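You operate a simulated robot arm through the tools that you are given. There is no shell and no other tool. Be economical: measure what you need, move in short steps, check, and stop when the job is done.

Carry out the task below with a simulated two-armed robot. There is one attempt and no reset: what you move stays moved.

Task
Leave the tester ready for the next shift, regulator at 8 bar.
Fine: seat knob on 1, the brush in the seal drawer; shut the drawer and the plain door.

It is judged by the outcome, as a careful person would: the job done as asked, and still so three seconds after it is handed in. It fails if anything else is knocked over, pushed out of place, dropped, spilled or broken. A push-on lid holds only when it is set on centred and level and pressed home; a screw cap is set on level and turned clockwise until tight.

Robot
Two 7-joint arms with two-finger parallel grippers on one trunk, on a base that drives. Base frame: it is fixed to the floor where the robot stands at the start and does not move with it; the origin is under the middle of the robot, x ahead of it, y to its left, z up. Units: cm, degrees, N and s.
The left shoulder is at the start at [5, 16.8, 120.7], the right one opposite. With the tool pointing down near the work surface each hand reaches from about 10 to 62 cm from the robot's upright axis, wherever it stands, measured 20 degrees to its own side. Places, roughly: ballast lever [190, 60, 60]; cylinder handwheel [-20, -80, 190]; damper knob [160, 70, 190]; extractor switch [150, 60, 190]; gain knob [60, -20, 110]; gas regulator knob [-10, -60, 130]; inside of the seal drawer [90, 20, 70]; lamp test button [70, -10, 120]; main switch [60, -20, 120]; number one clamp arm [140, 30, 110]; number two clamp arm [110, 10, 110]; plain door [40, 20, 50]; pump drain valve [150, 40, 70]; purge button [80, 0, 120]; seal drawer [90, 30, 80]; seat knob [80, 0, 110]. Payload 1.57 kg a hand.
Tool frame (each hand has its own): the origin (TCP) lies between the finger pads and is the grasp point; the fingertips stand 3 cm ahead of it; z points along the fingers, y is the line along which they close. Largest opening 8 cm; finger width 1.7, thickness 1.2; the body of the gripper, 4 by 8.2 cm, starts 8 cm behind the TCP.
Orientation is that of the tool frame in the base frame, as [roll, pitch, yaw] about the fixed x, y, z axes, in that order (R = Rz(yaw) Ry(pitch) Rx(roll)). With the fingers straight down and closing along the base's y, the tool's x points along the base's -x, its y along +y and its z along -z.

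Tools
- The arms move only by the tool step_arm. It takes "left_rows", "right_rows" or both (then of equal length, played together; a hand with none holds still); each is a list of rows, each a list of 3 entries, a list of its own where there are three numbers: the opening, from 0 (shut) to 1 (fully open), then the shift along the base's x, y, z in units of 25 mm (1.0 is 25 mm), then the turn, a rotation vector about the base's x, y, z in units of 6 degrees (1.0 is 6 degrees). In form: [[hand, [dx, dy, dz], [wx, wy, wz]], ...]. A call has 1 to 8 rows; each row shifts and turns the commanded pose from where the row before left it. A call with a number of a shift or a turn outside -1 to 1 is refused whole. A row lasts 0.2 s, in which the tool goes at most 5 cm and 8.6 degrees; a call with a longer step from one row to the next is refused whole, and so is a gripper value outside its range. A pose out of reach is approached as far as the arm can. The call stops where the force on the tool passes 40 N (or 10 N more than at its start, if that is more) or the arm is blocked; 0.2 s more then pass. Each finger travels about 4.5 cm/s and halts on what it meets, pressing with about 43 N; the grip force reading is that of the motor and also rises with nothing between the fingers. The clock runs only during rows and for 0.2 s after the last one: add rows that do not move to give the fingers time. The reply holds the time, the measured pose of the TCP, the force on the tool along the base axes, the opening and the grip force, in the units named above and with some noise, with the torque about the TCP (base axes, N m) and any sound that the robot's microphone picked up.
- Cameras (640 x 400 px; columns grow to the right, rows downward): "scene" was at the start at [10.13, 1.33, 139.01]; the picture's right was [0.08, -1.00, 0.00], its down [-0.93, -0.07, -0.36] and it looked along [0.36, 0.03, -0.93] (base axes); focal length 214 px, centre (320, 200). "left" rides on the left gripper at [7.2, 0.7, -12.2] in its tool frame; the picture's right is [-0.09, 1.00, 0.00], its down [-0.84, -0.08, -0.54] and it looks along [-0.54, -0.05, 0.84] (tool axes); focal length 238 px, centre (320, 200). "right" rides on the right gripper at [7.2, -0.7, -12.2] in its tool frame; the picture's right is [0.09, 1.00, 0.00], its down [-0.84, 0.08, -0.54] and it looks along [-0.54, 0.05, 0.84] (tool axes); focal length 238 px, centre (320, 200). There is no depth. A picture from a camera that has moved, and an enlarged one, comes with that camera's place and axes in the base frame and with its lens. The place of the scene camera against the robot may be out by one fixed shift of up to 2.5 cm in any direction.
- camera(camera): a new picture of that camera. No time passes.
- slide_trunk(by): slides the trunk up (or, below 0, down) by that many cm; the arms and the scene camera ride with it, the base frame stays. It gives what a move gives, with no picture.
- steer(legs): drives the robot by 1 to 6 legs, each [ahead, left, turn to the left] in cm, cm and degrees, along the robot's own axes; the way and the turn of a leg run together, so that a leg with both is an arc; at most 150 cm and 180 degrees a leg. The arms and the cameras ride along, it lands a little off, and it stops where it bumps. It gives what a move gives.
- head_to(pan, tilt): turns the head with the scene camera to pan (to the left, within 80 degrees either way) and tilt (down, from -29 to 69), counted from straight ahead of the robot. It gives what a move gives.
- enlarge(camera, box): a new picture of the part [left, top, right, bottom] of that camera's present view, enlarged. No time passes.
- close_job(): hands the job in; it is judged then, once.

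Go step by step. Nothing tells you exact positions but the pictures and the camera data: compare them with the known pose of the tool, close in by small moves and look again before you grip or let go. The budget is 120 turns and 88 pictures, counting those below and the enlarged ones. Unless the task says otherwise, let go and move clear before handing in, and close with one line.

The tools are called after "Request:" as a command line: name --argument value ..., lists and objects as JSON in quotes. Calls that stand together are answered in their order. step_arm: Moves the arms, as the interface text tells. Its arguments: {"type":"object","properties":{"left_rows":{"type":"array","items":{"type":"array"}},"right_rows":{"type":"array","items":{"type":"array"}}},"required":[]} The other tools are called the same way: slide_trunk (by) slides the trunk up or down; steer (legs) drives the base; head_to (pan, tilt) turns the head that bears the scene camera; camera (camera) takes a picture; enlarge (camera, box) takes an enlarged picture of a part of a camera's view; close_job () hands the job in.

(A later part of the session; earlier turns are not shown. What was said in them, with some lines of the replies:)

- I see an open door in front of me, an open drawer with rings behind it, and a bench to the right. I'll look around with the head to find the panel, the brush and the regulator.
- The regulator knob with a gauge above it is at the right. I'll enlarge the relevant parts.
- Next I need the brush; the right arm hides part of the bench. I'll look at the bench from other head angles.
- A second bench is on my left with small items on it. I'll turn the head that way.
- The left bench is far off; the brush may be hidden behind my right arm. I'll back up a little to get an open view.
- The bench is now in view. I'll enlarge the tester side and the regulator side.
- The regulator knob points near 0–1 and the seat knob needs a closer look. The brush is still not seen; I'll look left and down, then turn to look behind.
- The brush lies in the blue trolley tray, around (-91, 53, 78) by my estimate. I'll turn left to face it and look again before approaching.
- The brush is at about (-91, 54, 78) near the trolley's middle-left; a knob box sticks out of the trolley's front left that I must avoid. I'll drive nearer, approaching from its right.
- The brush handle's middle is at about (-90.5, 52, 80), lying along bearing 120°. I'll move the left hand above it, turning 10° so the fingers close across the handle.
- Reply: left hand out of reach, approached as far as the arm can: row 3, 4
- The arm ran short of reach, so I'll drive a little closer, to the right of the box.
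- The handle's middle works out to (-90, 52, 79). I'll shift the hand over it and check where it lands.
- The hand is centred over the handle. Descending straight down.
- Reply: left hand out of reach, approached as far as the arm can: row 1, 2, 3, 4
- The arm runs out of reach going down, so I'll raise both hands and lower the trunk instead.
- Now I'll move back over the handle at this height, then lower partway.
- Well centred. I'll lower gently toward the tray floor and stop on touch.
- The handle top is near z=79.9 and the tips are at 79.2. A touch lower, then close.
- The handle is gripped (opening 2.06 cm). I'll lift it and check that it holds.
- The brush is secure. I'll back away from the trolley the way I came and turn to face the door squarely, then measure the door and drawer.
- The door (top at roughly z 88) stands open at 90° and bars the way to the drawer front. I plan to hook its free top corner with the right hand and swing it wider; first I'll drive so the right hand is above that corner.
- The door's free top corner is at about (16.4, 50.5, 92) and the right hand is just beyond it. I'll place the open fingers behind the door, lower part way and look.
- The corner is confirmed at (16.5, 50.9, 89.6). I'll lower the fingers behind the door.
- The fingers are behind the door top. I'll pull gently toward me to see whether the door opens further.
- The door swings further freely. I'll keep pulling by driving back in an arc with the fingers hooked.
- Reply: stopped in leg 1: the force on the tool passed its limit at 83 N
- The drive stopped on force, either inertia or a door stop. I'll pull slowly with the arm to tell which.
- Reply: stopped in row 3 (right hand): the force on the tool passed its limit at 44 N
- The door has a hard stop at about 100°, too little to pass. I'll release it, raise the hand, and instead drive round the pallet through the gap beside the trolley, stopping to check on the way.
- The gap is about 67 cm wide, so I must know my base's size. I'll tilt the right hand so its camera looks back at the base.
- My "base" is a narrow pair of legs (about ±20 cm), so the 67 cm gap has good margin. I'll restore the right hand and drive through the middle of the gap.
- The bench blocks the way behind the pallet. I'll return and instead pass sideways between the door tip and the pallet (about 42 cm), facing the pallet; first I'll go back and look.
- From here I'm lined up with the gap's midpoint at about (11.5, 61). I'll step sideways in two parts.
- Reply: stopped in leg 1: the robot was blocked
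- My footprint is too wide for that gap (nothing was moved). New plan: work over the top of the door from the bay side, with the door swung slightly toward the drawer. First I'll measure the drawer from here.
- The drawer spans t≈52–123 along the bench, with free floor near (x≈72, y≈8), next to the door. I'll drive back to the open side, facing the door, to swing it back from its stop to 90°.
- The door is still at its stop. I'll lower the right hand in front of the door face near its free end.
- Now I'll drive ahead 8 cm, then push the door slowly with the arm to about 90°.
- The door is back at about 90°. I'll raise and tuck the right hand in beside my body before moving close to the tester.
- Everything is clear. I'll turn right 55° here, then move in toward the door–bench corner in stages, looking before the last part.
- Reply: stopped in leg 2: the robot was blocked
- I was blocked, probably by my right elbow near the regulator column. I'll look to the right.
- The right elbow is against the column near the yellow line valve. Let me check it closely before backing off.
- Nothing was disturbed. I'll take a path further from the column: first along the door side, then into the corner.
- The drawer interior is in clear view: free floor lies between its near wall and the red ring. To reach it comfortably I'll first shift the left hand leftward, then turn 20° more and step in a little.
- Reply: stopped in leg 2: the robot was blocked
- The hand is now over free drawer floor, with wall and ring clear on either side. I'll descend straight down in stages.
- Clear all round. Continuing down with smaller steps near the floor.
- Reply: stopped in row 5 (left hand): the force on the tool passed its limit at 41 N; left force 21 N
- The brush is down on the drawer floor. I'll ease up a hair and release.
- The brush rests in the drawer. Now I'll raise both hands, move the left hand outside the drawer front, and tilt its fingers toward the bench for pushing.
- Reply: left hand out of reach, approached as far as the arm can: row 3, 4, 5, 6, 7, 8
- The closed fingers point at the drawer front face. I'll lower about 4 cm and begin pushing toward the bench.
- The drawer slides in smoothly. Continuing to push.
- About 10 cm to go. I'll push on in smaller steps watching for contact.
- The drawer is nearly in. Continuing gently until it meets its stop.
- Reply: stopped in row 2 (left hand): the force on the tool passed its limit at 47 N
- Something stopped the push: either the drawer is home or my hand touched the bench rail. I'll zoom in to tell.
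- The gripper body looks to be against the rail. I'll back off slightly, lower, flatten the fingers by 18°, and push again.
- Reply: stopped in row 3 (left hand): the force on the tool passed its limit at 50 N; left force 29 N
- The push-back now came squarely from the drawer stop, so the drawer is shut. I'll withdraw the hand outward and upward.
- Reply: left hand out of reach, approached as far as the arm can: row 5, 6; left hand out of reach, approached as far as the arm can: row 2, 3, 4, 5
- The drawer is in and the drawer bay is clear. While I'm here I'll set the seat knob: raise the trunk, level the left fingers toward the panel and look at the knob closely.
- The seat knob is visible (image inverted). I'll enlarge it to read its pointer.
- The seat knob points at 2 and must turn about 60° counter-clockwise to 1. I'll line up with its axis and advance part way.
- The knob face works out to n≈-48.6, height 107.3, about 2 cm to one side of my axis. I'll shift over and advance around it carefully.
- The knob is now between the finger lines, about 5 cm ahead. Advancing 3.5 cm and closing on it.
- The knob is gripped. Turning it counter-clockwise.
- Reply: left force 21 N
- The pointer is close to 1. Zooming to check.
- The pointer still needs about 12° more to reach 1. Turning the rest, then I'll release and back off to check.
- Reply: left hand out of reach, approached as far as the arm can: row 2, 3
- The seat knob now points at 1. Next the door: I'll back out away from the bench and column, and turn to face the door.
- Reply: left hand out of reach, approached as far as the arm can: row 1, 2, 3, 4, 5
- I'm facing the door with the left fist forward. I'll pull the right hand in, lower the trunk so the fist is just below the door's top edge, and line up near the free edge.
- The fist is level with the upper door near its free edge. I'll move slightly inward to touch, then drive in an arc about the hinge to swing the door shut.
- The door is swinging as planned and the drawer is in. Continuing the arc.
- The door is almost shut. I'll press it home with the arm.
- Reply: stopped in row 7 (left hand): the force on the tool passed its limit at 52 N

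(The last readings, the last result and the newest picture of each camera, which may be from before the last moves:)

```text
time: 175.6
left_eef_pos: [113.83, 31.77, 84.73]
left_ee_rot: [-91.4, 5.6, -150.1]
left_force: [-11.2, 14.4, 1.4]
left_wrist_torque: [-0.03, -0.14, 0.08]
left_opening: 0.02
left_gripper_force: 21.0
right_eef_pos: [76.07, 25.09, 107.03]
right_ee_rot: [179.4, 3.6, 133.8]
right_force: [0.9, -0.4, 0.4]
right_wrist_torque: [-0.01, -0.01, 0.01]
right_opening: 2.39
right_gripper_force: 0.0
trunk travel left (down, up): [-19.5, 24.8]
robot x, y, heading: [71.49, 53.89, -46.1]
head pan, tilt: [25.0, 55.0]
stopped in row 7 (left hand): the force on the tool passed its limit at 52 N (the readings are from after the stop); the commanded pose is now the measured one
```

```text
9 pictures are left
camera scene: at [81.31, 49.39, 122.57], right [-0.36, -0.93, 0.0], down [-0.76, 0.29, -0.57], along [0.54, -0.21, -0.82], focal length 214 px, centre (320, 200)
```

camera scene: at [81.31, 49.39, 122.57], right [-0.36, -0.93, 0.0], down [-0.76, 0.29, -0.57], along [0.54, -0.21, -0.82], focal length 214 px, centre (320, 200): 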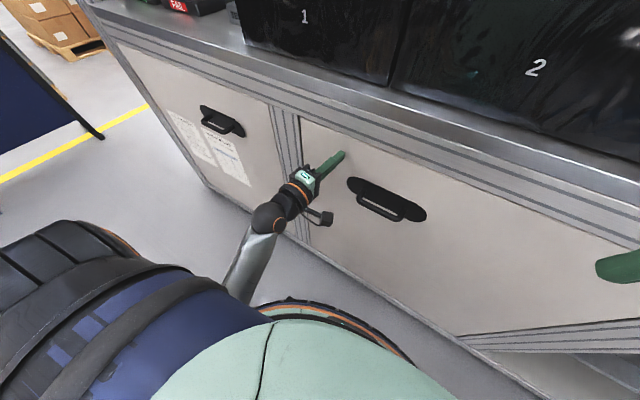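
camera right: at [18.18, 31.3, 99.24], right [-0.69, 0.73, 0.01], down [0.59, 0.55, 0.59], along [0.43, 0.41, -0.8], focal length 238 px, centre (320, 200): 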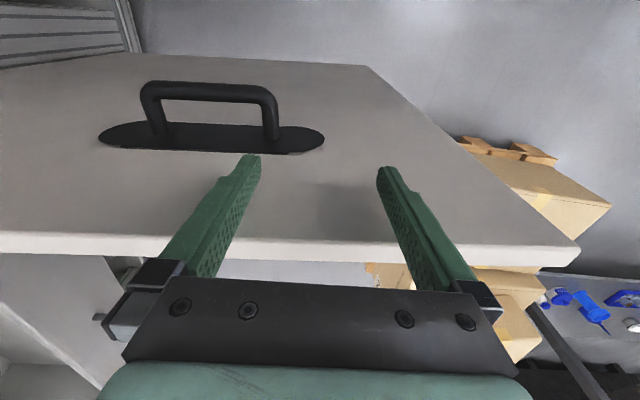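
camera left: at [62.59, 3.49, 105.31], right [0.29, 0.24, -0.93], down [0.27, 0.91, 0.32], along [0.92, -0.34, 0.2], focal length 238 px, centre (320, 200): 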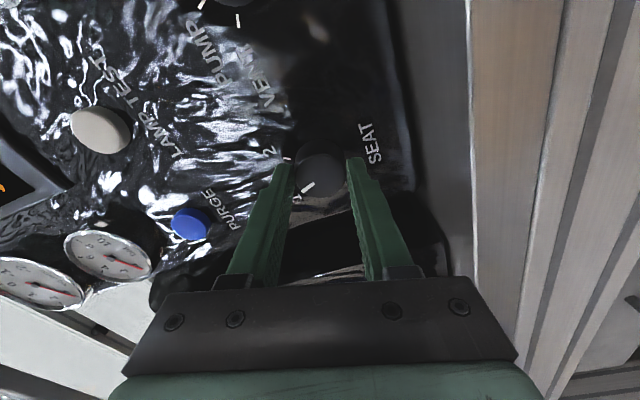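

The door is flush and pressed home. Now for the regulator: I'll withdraw the fist, raise the trunk, and drive along the bench to in front of the regulator knob, which I place at about (-14, -56, 135).

Request:
step_arm --left_rows '[[0, [-0.6, 0.78, 0], [0, 0, 0]], [0, [-0.6, 0.78, 0], [0, 0, 0]], [0, [-0.6, 0.78, 0], [0, 0, 0]], [0, [-0.6, 0.78, 0], [0, 0, 0]]]'

Request:
steer --legs '[[-20, 2, 0], [-7.5, -79, 0], [-7.5, -79, 0], [0, 0, 8]]'

Request:
slide_trunk --by 24.5

Request:
head_to --pan 10 --tilt 20

Request:
camera --camera "scene"

```text
time: 176.6
left_eef_pos: [108.17, 39.04, 83.45]
left_ee_rot: [-91.2, 5.7, -150.3]
left_force: [-0.7, 0.4, -0.3]
left_wrist_torque: [-0.02, 0.02, 0.03]
left_opening: 0.01
left_gripper_force: 21.0
left hand out of reach, approached as far as the arm can: row 4
right_eef_pos: [76.09, 25.05, 107.07]
right_ee_rot: [179.4, 3.5, 133.8]
right_force: [-0.5, 1.2, -0.5]
right_wrist_torque: [0.02, -0.02, -0.04]
right_opening: 2.41
right_gripper_force: 0.1
trunk travel left (down, up): [-19.5, 24.8]
robot x, y, heading: [71.26, 53.43, -46.1]
head pan, tilt: [25.0, 55.0]
```

```text
time: 192.7
left_eef_pos: [-27.33, -39.32, 83.49]
left_ee_rot: [-91.5, 5.6, -142.3]
left_force: [-0.1, -0.6, -0.6]
left_wrist_torque: [-0.02, 0.02, -0.03]
left_opening: 0.01
left_gripper_force: 21.0
right_eef_pos: [-57.29, -57.51, 107.05]
right_ee_rot: [179.3, 3.4, 141.6]
right_force: [-0.3, -0.8, -1.1]
right_wrist_torque: [-0.01, -0.01, -0.02]
right_opening: 2.42
right_gripper_force: 0.1
trunk travel left (down, up): [-19.5, 24.8]
robot x, y, heading: [-66.2, -29.5, -38.2]
head pan, tilt: [25.0, 55.0]
```

```text
time: 195.3
left_eef_pos: [-27.31, -39.43, 107.8]
left_ee_rot: [-91.4, 5.6, -142.3]
left_force: [0.2, 0.4, -0.4]
left_wrist_torque: [0.02, 0.02, -0.02]
left_opening: 0.0
left_gripper_force: 21.8
right_eef_pos: [-57.24, -57.51, 131.46]
right_ee_rot: [179.4, 3.5, 141.7]
right_force: [-0.6, 0.7, -0.5]
right_wrist_torque: [0.02, -0.02, -0.02]
right_opening: 2.4
right_gripper_force: 0.1
trunk travel left (down, up): [-44.0, 0.3]
robot x, y, heading: [-65.92, -29.71, -38.4]
head pan, tilt: [25.0, 55.0]
```

```text
time: 196.3
left_eef_pos: [-27.36, -39.42, 107.9]
left_ee_rot: [-91.4, 5.7, -142.3]
left_force: [0.1, 0.0, -0.4]
left_wrist_torque: [-0.01, -0.01, 0.03]
left_opening: 0.0
left_gripper_force: 21.7
right_eef_pos: [-57.26, -57.59, 131.59]
right_ee_rot: [179.4, 3.5, 141.7]
right_force: [-0.4, 0.2, 0.1]
right_wrist_torque: [-0.03, -0.01, 0.03]
right_opening: 2.41
right_gripper_force: 0.1
trunk travel left (down, up): [-44.0, 0.3]
robot x, y, heading: [-65.84, -29.63, -38.4]
head pan, tilt: [10.0, 20.0]
```

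```text
8 pictures are left
camera scene: at [-54.03, -35.64, 152.26], right [-0.47, -0.88, 0.0], down [-0.3, 0.16, -0.94], along [0.83, -0.44, -0.34], focal length 214 px, centre (320, 200)
```

scene: 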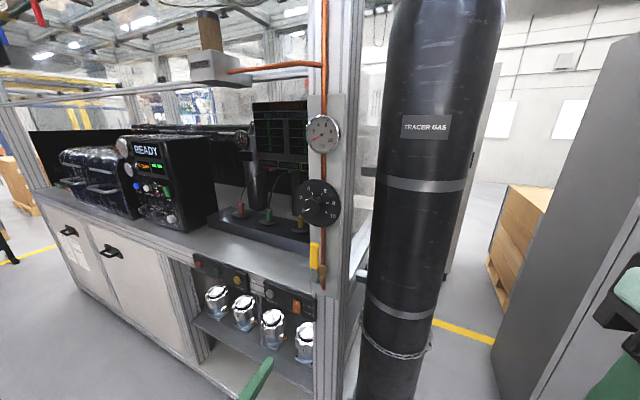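

The regulator dial and gauge are straight ahead. I'll enlarge them to read the present setting.

Request:
enlarge --camera "scene" --box '[256, 110, 384, 240]'

```text
3.08 times, centred on (320, 175) of scene
camera zoom: at [-54.03, -35.64, 152.26], right [-0.47, -0.88, 0.0], down [-0.3, 0.16, -0.94], along [0.83, -0.44, -0.34], focal length 660 px, centre (320, 277)
```

zoom: 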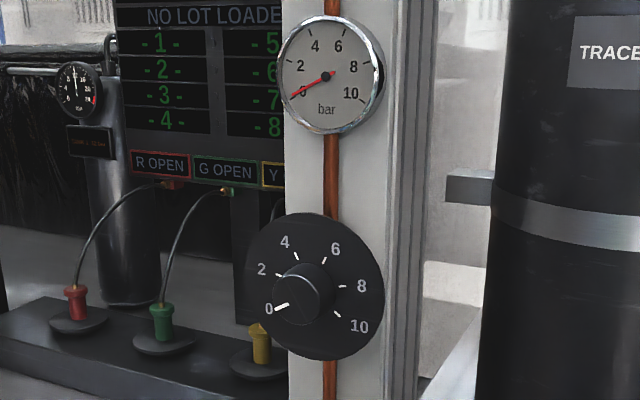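

The regulator is at 0 and must turn about 192° clockwise to 8. I'll raise the left hand to the knob's height and open the fingers.

Request:
step_arm --left_rows '[[0.5, [0, 0, 1], [0, 0, 0]], [1, [0, 0, 1], [0, 0, 0]], [1, [0, 0, 1], [0, 0, 0]], [1, [0, 0, 1], [0, 0, 0]], [1, [0, 0, 1], [0, 0, 0]], [1, [0, 0, 1], [0, 0, 0]], [1, [0, 0, 1], [0, 0, 0]], [1, [0, 0, 1], [0, 0, 0]]]'

Request:
step_arm --left_rows '[[1, [0.2, -0.25, 1], [0, 0, 0]], [1, [0.2, -0.25, 1], [0, 0, 0]], [1, [0.3, -0.37, 0.85], [0, 0, 0]], [1, [0.3, -0.37, 0], [0, 0, 0]], [1, [0, 0, 0], [0, 0, 0]]]'

Request:
camera --camera "left"

```text
time: 198.0
left_eef_pos: [-21.06, -44.62, 115.07]
left_ee_rot: [-94.9, 13.5, -143.7]
left_force: [0.1, -0.4, -0.9]
left_wrist_torque: [-0.01, -0.04, 0.0]
left_opening: 8.01
left_gripper_force: 0.0
left hand out of reach, approached as far as the arm can: row 1, 2, 3, 4, 5, 6, 7, 8
right_eef_pos: [-57.23, -57.53, 131.6]
right_ee_rot: [179.3, 3.5, 141.5]
right_force: [0.3, 0.4, 0.8]
right_wrist_torque: [0.0, 0.0, 0.02]
right_opening: 2.39
right_gripper_force: 0.0
trunk travel left (down, up): [-44.0, 0.3]
robot x, y, heading: [-66.08, -29.76, -38.1]
head pan, tilt: [10.0, 20.0]
stopped in row 8 (left hand): the arm was blocked; the commanded pose is now the measured one
```

```text
time: 199.1
left_eef_pos: [-16.94, -46.3, 120.27]
left_ee_rot: [-98.3, 20.4, -142.8]
left_force: [0.1, -1.3, -0.2]
left_wrist_torque: [0.02, -0.03, -0.02]
left_opening: 8.01
left_gripper_force: 0.1
left hand out of reach, approached as far as the arm can: row 1
right_eef_pos: [-57.28, -57.55, 131.62]
right_ee_rot: [179.4, 3.5, 141.6]
right_force: [-0.1, 0.4, 0.1]
right_wrist_torque: [0.01, 0.0, 0.0]
right_opening: 2.4
right_gripper_force: 0.0
trunk travel left (down, up): [-44.0, 0.3]
robot x, y, heading: [-65.68, -29.95, -38.2]
head pan, tilt: [10.0, 20.0]
stopped in row 5 (left hand): the arm was blocked; the commanded pose is now the measured one
```

```text
6 pictures are left
camera left: at [-30.08, -40.74, 118.87], right [0.26, 0.37, -0.89], down [0.27, 0.86, 0.44], along [0.93, -0.35, 0.12], focal length 238 px, centre (320, 200)
```

left: 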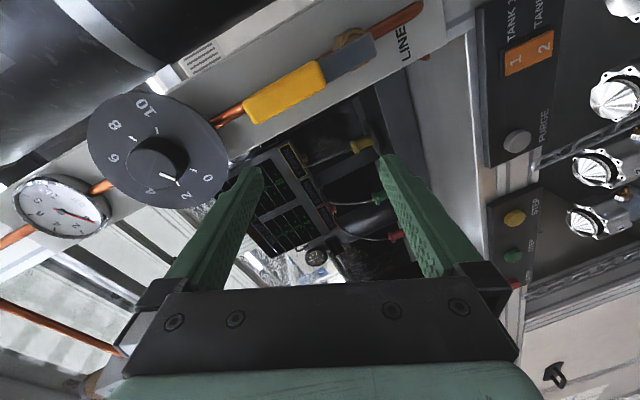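

The arm was folded too tightly to rise. I'll back the robot 17 cm so the arm can extend, then raise and level the hand.

Request:
steer --legs '[[-17, 0, 0]]'

Request:
step_arm --left_rows '[[1, [0.4, -0.5, 0.7], [-0.13, -0.1, 0]], [1, [0.4, -0.5, 0.7], [-0.13, -0.1, 0]], [1, [0.4, -0.5, 0.7], [-0.13, -0.1, 0]], [1, [0.4, -0.5, 0.7], [-0.13, -0.1, 0]], [1, [0.4, -0.5, 0.7], [-0.13, -0.1, 0]], [1, [0.4, -0.5, 0.7], [-0.13, -0.1, 0]], [1, [0.4, -0.5, 0.7], [-0.13, -0.1, 0]], [1, [0.4, -0.5, 0.7], [-0.13, -0.1, 0]]]'

```text
time: 200.6
left_eef_pos: [-30.39, -35.8, 120.38]
left_ee_rot: [-98.3, 20.4, -143.0]
left_force: [-0.2, -0.4, 0.2]
left_wrist_torque: [0.02, -0.01, 0.03]
left_opening: 8.0
left_gripper_force: 0.1
right_eef_pos: [-70.55, -47.13, 131.67]
right_ee_rot: [179.4, 3.6, 141.4]
right_force: [-0.6, 0.0, -0.7]
right_wrist_torque: [-0.02, -0.01, 0.02]
right_opening: 2.39
right_gripper_force: 0.1
trunk travel left (down, up): [-44.0, 0.3]
robot x, y, heading: [-79.09, -19.4, -38.6]
head pan, tilt: [10.0, 20.0]
```

```text
time: 201.4
left_eef_pos: [-27.4, -37.45, 115.76]
left_ee_rot: [-107.5, 21.6, -144.9]
left_force: [-0.3, -0.3, 0.0]
left_wrist_torque: [0.04, 0.02, -0.02]
left_opening: 7.99
left_gripper_force: 0.1
right_eef_pos: [-70.52, -47.22, 131.65]
right_ee_rot: [179.4, 3.5, 141.6]
right_force: [0.1, -0.2, 0.0]
right_wrist_torque: [-0.01, 0.01, -0.01]
right_opening: 2.41
right_gripper_force: 0.0
trunk travel left (down, up): [-44.0, 0.3]
robot x, y, heading: [-78.83, -18.98, -38.2]
head pan, tilt: [10.0, 20.0]
stopped in row 3 (left hand): the arm was blocked; the commanded pose is now the measured one
```

The wrist seems near a joint limit in this roll. I'll roll the hand back clockwise (to the posture that worked at the seat knob) and then try raising.

Request:
step_arm --left_rows '[[1, [0.2, -0.25, 0], [0.62, -0.78, 0]], [1, [0.2, -0.25, 0], [0.62, -0.78, 0]], [1, [0.2, -0.25, 0], [0.62, -0.78, 0]], [1, [0.2, -0.25, 0], [0.62, -0.78, 0]], [1, [0.2, -0.25, 0], [0.62, -0.78, 0]], [1, [0.2, -0.25, 0], [0.62, -0.78, 0]], [1, [0.2, -0.25, 0], [0.62, -0.78, 0]], [1, [0.2, -0.25, 0], [0.62, -0.78, 0]]]'

Request:
step_arm --left_rows '[[1, [0, 0, 0.8], [-0.3, -0.24, 0]], [1, [0, 0, 0.8], [-0.3, -0.24, 0]], [1, [0, 0, 0.8], [-0.3, -0.24, 0]], [1, [0, 0, 0.8], [-0.3, -0.24, 0]], [1, [0, 0, 0.8], [-0.3, -0.24, 0]], [1, [0, 0, 0.8], [-0.3, -0.24, 0]], [1, [0, 0, 0.8], [-0.1, -0.1, 0]], [1, [0, 0, 0.8], [0, 0, 0]]]'

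```text
time: 203.2
left_eef_pos: [-23.92, -42.04, 113.79]
left_ee_rot: [-120.3, 68.7, -155.9]
left_force: [0.0, -0.4, 0.0]
left_wrist_torque: [0.02, 0.05, 0.03]
left_opening: 7.98
left_gripper_force: 0.0
right_eef_pos: [-70.41, -47.04, 131.46]
right_ee_rot: [179.5, 3.5, 141.5]
right_force: [-0.3, -0.7, 0.1]
right_wrist_torque: [0.02, 0.0, 0.01]
right_opening: 2.39
right_gripper_force: 0.1
trunk travel left (down, up): [-44.0, 0.3]
robot x, y, heading: [-78.96, -18.94, -38.4]
head pan, tilt: [10.0, 20.0]
```

```text
time: 205.0
left_eef_pos: [-20.97, -39.59, 130.88]
left_ee_rot: [-69.9, 73.0, -104.3]
left_force: [1.1, 0.0, 0.2]
left_wrist_torque: [0.05, 0.02, 0.01]
left_opening: 8.0
left_gripper_force: 0.1
right_eef_pos: [-70.68, -47.0, 131.54]
right_ee_rot: [179.4, 3.4, 141.6]
right_force: [0.5, 0.0, 1.0]
right_wrist_torque: [0.02, 0.01, -0.01]
right_opening: 2.42
right_gripper_force: 0.0
trunk travel left (down, up): [-44.0, 0.3]
robot x, y, heading: [-79.27, -19.4, -38.3]
head pan, tilt: [10.0, 20.0]
stopped in row 8 (left hand): the arm was blocked; the commanded pose is now the measured one
```

The hand has risen to z≈131 but points about 18° off. I'll correct the yaw and elevation while shifting in line with the knob.

Request:
step_arm --left_rows '[[1, [-0.14, -0.62, 0.3], [0.2, 0.15, -0.75]], [1, [-0.14, -0.62, 0.3], [0.2, 0.15, -0.75]], [1, [-0.14, -0.62, 0.3], [0.2, 0.15, -0.75]], [1, [-0.14, -0.62, 0.3], [0.2, 0.15, -0.75]], [1, [0, 0, 0], [0, 0, 0]]]'

```text
time: 206.2
left_eef_pos: [-22.31, -45.81, 133.8]
left_ee_rot: [-90.7, 75.0, -142.5]
left_force: [0.6, 0.4, -1.4]
left_wrist_torque: [0.01, -0.05, 0.01]
left_opening: 7.99
left_gripper_force: 0.0
right_eef_pos: [-70.45, -47.09, 131.47]
right_ee_rot: [179.4, 3.4, 141.4]
right_force: [-0.3, 0.7, -0.9]
right_wrist_torque: [0.0, 0.02, -0.02]
right_opening: 2.39
right_gripper_force: 0.1
trunk travel left (down, up): [-44.0, 0.3]
robot x, y, heading: [-79.33, -18.95, -38.4]
head pan, tilt: [10.0, 20.0]
```

Now level and pointing at the panel. One wrist picture to align on the knob.

Request:
camera --camera "left"

```text
5 pictures are left
camera left: at [-30.94, -36.88, 126.75], right [0.78, 0.61, -0.17], down [-0.22, 0.51, 0.83], along [0.59, -0.61, 0.53], focal length 238 px, centre (320, 200)
```

left: 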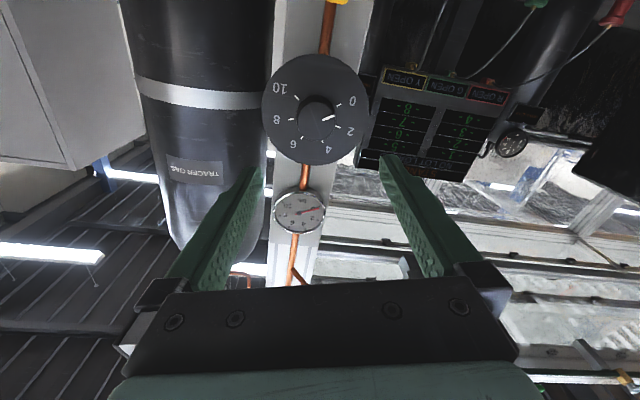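

The knob is nearly on my axis (about 0.8 cm low). I'll adjust height and drive straight in by 8 cm.

Request:
step_arm --left_rows '[[1, [0, 0, -0.32], [0, 0, 0]], [1, [0, 0, 0], [0, 0, 0]]]'

Request:
steer --legs '[[7.8, -1.8, 0]]'

Request:
camera --camera "left"

```text
time: 206.8
left_eef_pos: [-22.54, -45.89, 133.01]
left_ee_rot: [-90.4, 75.0, -142.2]
left_force: [-0.2, 0.5, 0.2]
left_wrist_torque: [-0.01, 0.01, -0.02]
left_opening: 7.97
left_gripper_force: 0.0
right_eef_pos: [-70.51, -47.21, 131.52]
right_ee_rot: [179.5, 3.5, 141.6]
right_force: [-0.1, -0.1, -0.3]
right_wrist_torque: [0.02, -0.01, 0.0]
right_opening: 2.43
right_gripper_force: 0.1
trunk travel left (down, up): [-44.0, 0.3]
robot x, y, heading: [-79.29, -19.02, -38.2]
head pan, tilt: [10.0, 20.0]
```

```text
time: 207.9
left_eef_pos: [-17.47, -52.21, 133.08]
left_ee_rot: [-90.7, 75.0, -142.3]
left_force: [-0.4, 0.5, 0.2]
left_wrist_torque: [-0.01, -0.02, -0.02]
left_opening: 8.03
left_gripper_force: 0.0
right_eef_pos: [-65.56, -53.4, 131.53]
right_ee_rot: [179.3, 3.5, 141.4]
right_force: [0.6, 0.6, 0.8]
right_wrist_torque: [0.03, 0.04, 0.01]
right_opening: 2.39
right_gripper_force: 0.0
trunk travel left (down, up): [-44.0, 0.3]
robot x, y, heading: [-74.3, -25.6, -38.3]
head pan, tilt: [10.0, 20.0]
```

```text
4 pictures are left
camera left: at [-25.93, -43.15, 125.9], right [0.77, 0.61, -0.17], down [-0.22, 0.51, 0.83], along [0.59, -0.61, 0.53], focal length 238 px, centre (320, 200)
```

left: 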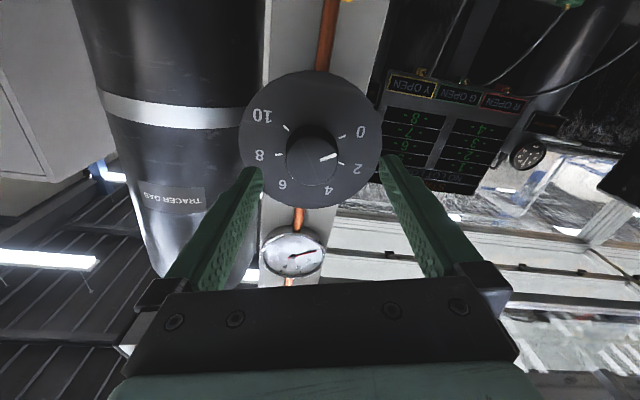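

The knob is almost exactly on axis, 5 cm ahead. Advancing and closing on it.

Request:
step_arm --left_rows '[[1, [0.25, -0.43, 0], [0, 0, 0]], [1, [0.25, -0.43, 0], [0, 0, 0]], [0.8, [0.25, -0.43, 0], [0, 0, 0]], [0, [0, 0, 0], [0, 0, 0]], [0, [0, 0, 0], [0, 0, 0]], [0, [0, 0, 0], [0, 0, 0]], [0, [0, 0, 0], [0, 0, 0]], [0, [0, 0, 0], [0, 0, 0]]]'

```text
time: 209.7
left_eef_pos: [-15.62, -55.28, 133.06]
left_ee_rot: [-90.3, 75.1, -142.1]
left_force: [-2.2, -4.7, 2.0]
left_wrist_torque: [0.0, 0.04, -0.26]
left_opening: 4.16
left_gripper_force: 45.1
right_eef_pos: [-65.74, -53.41, 131.5]
right_ee_rot: [179.4, 3.4, 141.5]
right_force: [-0.8, -0.5, 0.4]
right_wrist_torque: [0.01, 0.0, 0.02]
right_opening: 2.39
right_gripper_force: 0.0
trunk travel left (down, up): [-44.0, 0.3]
robot x, y, heading: [-74.53, -25.63, -38.3]
head pan, tilt: [10.0, 20.0]
```

The knob is gripped (4.2 cm). Turning clockwise in steps.

Request:
step_arm --left_rows '[[0, [0, 0, 0], [0.61, -0.79, 0]], [0, [0, 0, 0], [0.61, -0.79, 0]], [0, [0, 0, 0], [0.61, -0.79, 0]], [0, [0, 0, 0], [0.61, -0.79, 0]], [0, [0, 0, 0], [0.61, -0.79, 0]], [0, [0, 0, 0], [0.61, -0.79, 0]], [0, [0, 0, 0], [0.61, -0.79, 0]], [0, [0, 0, 0], [0.61, -0.79, 0]]]'

Request:
step_arm --left_rows '[[0, [0, 0, 0], [0.61, -0.79, 0]], [0, [0, 0, 0], [0.61, -0.79, 0]], [0, [0, 0, 0], [0.61, -0.79, 0]], [0, [0, 0, 0], [0.61, -0.79, 0]], [0, [0, 0, 0], [0.61, -0.79, 0]], [0, [0, 0, 0], [0.61, -0.79, 0]], [0, [0, 0, 0], [0.61, -0.79, 0]], [0, [0, 0, 0], [0.61, -0.79, 0]]]'

```text
time: 211.5
left_eef_pos: [-15.71, -55.39, 133.0]
left_ee_rot: [89.4, 56.9, 37.6]
left_force: [-3.2, -5.8, 0.3]
left_wrist_torque: [-0.78, -0.53, -0.64]
left_opening: 4.14
left_gripper_force: 44.9
right_eef_pos: [-65.68, -53.39, 131.6]
right_ee_rot: [179.3, 3.5, 141.4]
right_force: [0.3, -0.5, -0.7]
right_wrist_torque: [-0.01, 0.02, 0.03]
right_opening: 2.36
right_gripper_force: 0.0
trunk travel left (down, up): [-44.0, 0.3]
robot x, y, heading: [-74.32, -25.52, -38.2]
head pan, tilt: [10.0, 20.0]
```

```text
time: 213.3
left_eef_pos: [-15.66, -55.36, 132.88]
left_ee_rot: [89.4, 8.9, 37.6]
left_force: [-6.8, -2.6, -2.9]
left_wrist_torque: [-0.26, -0.18, -0.69]
left_opening: 4.12
left_gripper_force: 45.2
right_eef_pos: [-65.75, -53.41, 131.51]
right_ee_rot: [179.4, 3.6, 141.6]
right_force: [0.8, 0.8, -0.1]
right_wrist_torque: [0.02, 0.03, 0.01]
right_opening: 2.41
right_gripper_force: 0.0
trunk travel left (down, up): [-44.0, 0.3]
robot x, y, heading: [-74.13, -25.43, -38.2]
head pan, tilt: [10.0, 20.0]
```

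96° done smoothly. Continuing.

Request:
step_arm --left_rows '[[0, [0, 0, 0], [0.61, -0.79, 0]], [0, [0, 0, 0], [0.61, -0.79, 0]], [0, [0, 0, 0], [0.61, -0.79, 0]], [0, [0, 0, 0], [0.61, -0.79, 0]], [0, [0, 0, 0], [0.61, -0.79, 0]], [0, [0, 0, 0], [0.61, -0.79, 0]], [0, [0, 0, 0], [0.61, -0.79, 0]], [0, [0, 0, 0], [0.61, -0.79, 0]]]'

```text
time: 215.1
left_eef_pos: [-15.63, -55.47, 133.03]
left_ee_rot: [89.4, -38.9, 37.5]
left_force: [-6.9, -4.4, -5.8]
left_wrist_torque: [-0.42, -0.33, 0.37]
left_opening: 4.1
left_gripper_force: 45.1
right_eef_pos: [-65.7, -53.35, 131.57]
right_ee_rot: [179.3, 3.5, 141.6]
right_force: [-0.9, 0.1, -0.4]
right_wrist_torque: [0.01, 0.0, -0.01]
right_opening: 2.41
right_gripper_force: 0.1
trunk travel left (down, up): [-44.0, 0.3]
robot x, y, heading: [-74.01, -25.5, -38.6]
head pan, tilt: [10.0, 20.0]
```

144° done; turning the last 48°, then I'll check the gauge while still holding.

Request:
step_arm --left_rows '[[0, [0, 0, 0], [0.61, -0.79, 0]], [0, [0, 0, 0], [0.61, -0.79, 0]], [0, [0, 0, 0], [0.61, -0.79, 0]], [0, [0, 0, 0], [0.61, -0.79, 0]], [0, [0, 0, 0], [0.61, -0.79, 0]], [0, [0, 0, 0], [0.61, -0.79, 0]], [0, [0, 0, 0], [0.61, -0.79, 0]], [0, [0, 0, 0], [0.61, -0.79, 0]]]'

Request:
enlarge --camera "scene" --box '[256, 100, 384, 230]'

```text
time: 216.9
left_eef_pos: [-15.61, -55.47, 133.01]
left_ee_rot: [89.5, -86.8, 37.8]
left_force: [-4.7, -4.1, -3.4]
left_wrist_torque: [-0.69, -0.52, -0.01]
left_opening: 4.13
left_gripper_force: 44.6
right_eef_pos: [-65.57, -53.32, 131.53]
right_ee_rot: [179.4, 3.6, 141.6]
right_force: [0.3, 0.3, 0.4]
right_wrist_torque: [-0.04, 0.0, 0.0]
right_opening: 2.38
right_gripper_force: 0.1
trunk travel left (down, up): [-44.0, 0.3]
robot x, y, heading: [-73.67, -25.59, -38.6]
head pan, tilt: [10.0, 20.0]
```

```text
3.08 times, centred on (320, 165) of scene
camera zoom: at [-62.35, -31.49, 152.26], right [-0.47, -0.88, 0.0], down [-0.3, 0.16, -0.94], along [0.83, -0.45, -0.34], focal length 660 px, centre (320, 308)
```

zoom: 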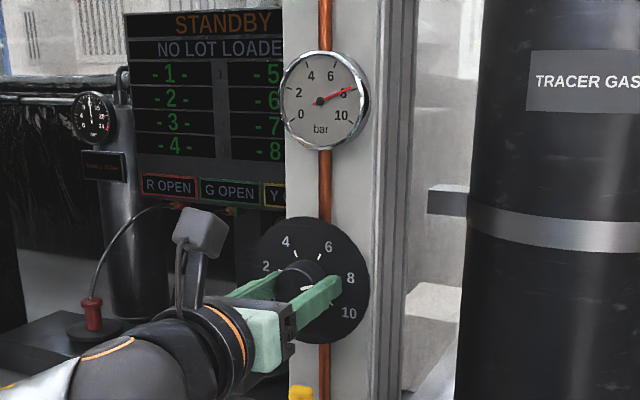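

The gauge needle reads 8. I'll release, back straight out, and verify.

Request:
step_arm --left_rows '[[1, [0, 0, 0], [0, 0, 0]], [1, [0, 0, 0], [0, 0, 0]], [1, [0, 0, 0], [0, 0, 0]], [1, [0, 0, 0], [0, 0, 0]]]'

Request:
steer --legs '[[-11.7, 2.7, 0]]'

Request:
enlarge --camera "left" --box '[240, 60, 400, 200]'

```text
time: 217.9
left_eef_pos: [-15.62, -55.18, 133.01]
left_ee_rot: [89.7, -86.6, 37.5]
left_force: [-0.4, 0.1, 0.7]
left_wrist_torque: [0.0, -0.01, -0.02]
left_opening: 8.01
left_gripper_force: 0.1
right_eef_pos: [-65.63, -53.37, 131.6]
right_ee_rot: [179.4, 3.5, 141.5]
right_force: [-0.3, -0.3, -0.1]
right_wrist_torque: [0.0, -0.02, 0.01]
right_opening: 2.39
right_gripper_force: 0.1
trunk travel left (down, up): [-44.0, 0.3]
robot x, y, heading: [-74.21, -25.48, -38.4]
head pan, tilt: [10.0, 20.0]
```

```text
time: 219.1
left_eef_pos: [-23.11, -45.81, 132.9]
left_ee_rot: [88.9, -86.6, 38.2]
left_force: [1.1, 1.1, -0.8]
left_wrist_torque: [0.03, -0.01, 0.01]
left_opening: 7.98
left_gripper_force: 0.1
right_eef_pos: [-73.09, -43.81, 131.56]
right_ee_rot: [179.4, 3.5, 141.5]
right_force: [-0.2, 0.0, 0.5]
right_wrist_torque: [0.01, -0.02, 0.02]
right_opening: 2.41
right_gripper_force: 0.1
trunk travel left (down, up): [-44.0, 0.3]
robot x, y, heading: [-81.71, -16.06, -38.4]
head pan, tilt: [10.0, 20.0]
```

```text
2.86 times, centred on (320, 130) of left
camera zoom: at [-30.75, -36.14, 140.27], right [-0.8, -0.6, -0.03], down [-0.3, 0.45, -0.84], along [0.52, -0.66, -0.54], focal length 681 px, centre (320, 400)
```

zoom: 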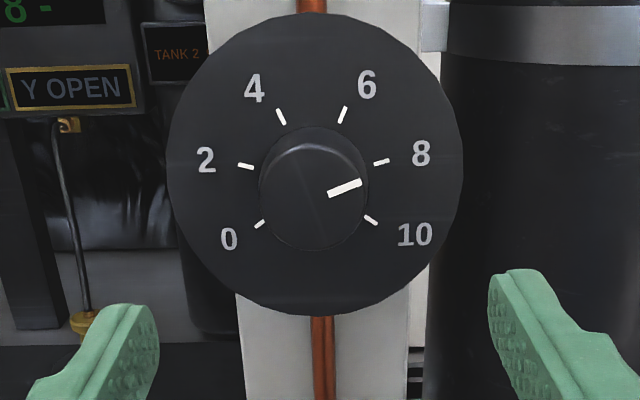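

The pointer sits on 8. One last look at the door and the bench before handing in.

Request:
head_to --pan 35 --tilt 25

Request:
enlarge --camera "scene" --box '[200, 80, 480, 255]'

```text
time: 220.0
left_eef_pos: [-23.06, -45.95, 133.04]
left_ee_rot: [89.6, -86.6, 37.5]
left_force: [-0.2, 0.4, -0.6]
left_wrist_torque: [-0.02, 0.01, -0.01]
left_opening: 7.98
left_gripper_force: 0.2
right_eef_pos: [-73.13, -43.91, 131.68]
right_ee_rot: [179.4, 3.4, 141.4]
right_force: [0.1, 0.0, 1.0]
right_wrist_torque: [0.01, 0.01, -0.03]
right_opening: 2.41
right_gripper_force: 0.1
trunk travel left (down, up): [-44.0, 0.3]
robot x, y, heading: [-81.41, -16.17, -38.6]
head pan, tilt: [35.0, 25.0]
```

```text
2.29 times, centred on (340, 168) of scene
camera zoom: at [-68.84, -18.11, 151.46], right [-0.06, -1.0, 0.0], down [-0.42, 0.03, -0.91], along [0.9, -0.05, -0.42], focal length 490 px, centre (274, 274)
```

zoom: 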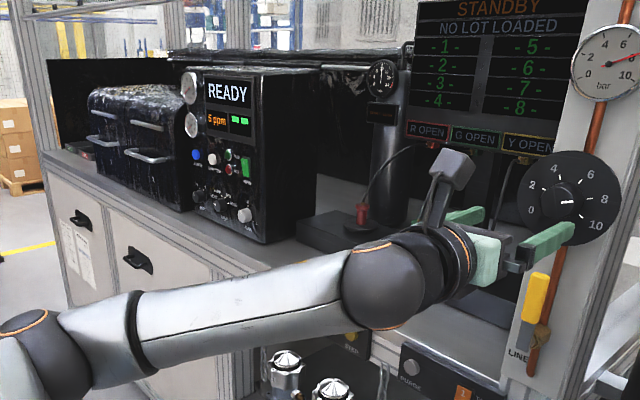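

The tester shows READY, the door is flush with its neighbour, the drawer is closed behind it, and the regulator gauge reads 8, with both hands clear of everything. I'm handing in the job.

Request:
close_job

```text
The job is handed in.
```

The tester is ready for the next shift: the regulator is at 8 bar on both the dial and the gauge. The seat knob is on 1, the brush is in the seal drawer, and the drawer and plain door are shut. While getting into position I bumped the line-valve column lightly and stopped beside the pallet; neither looked moved afterwards.
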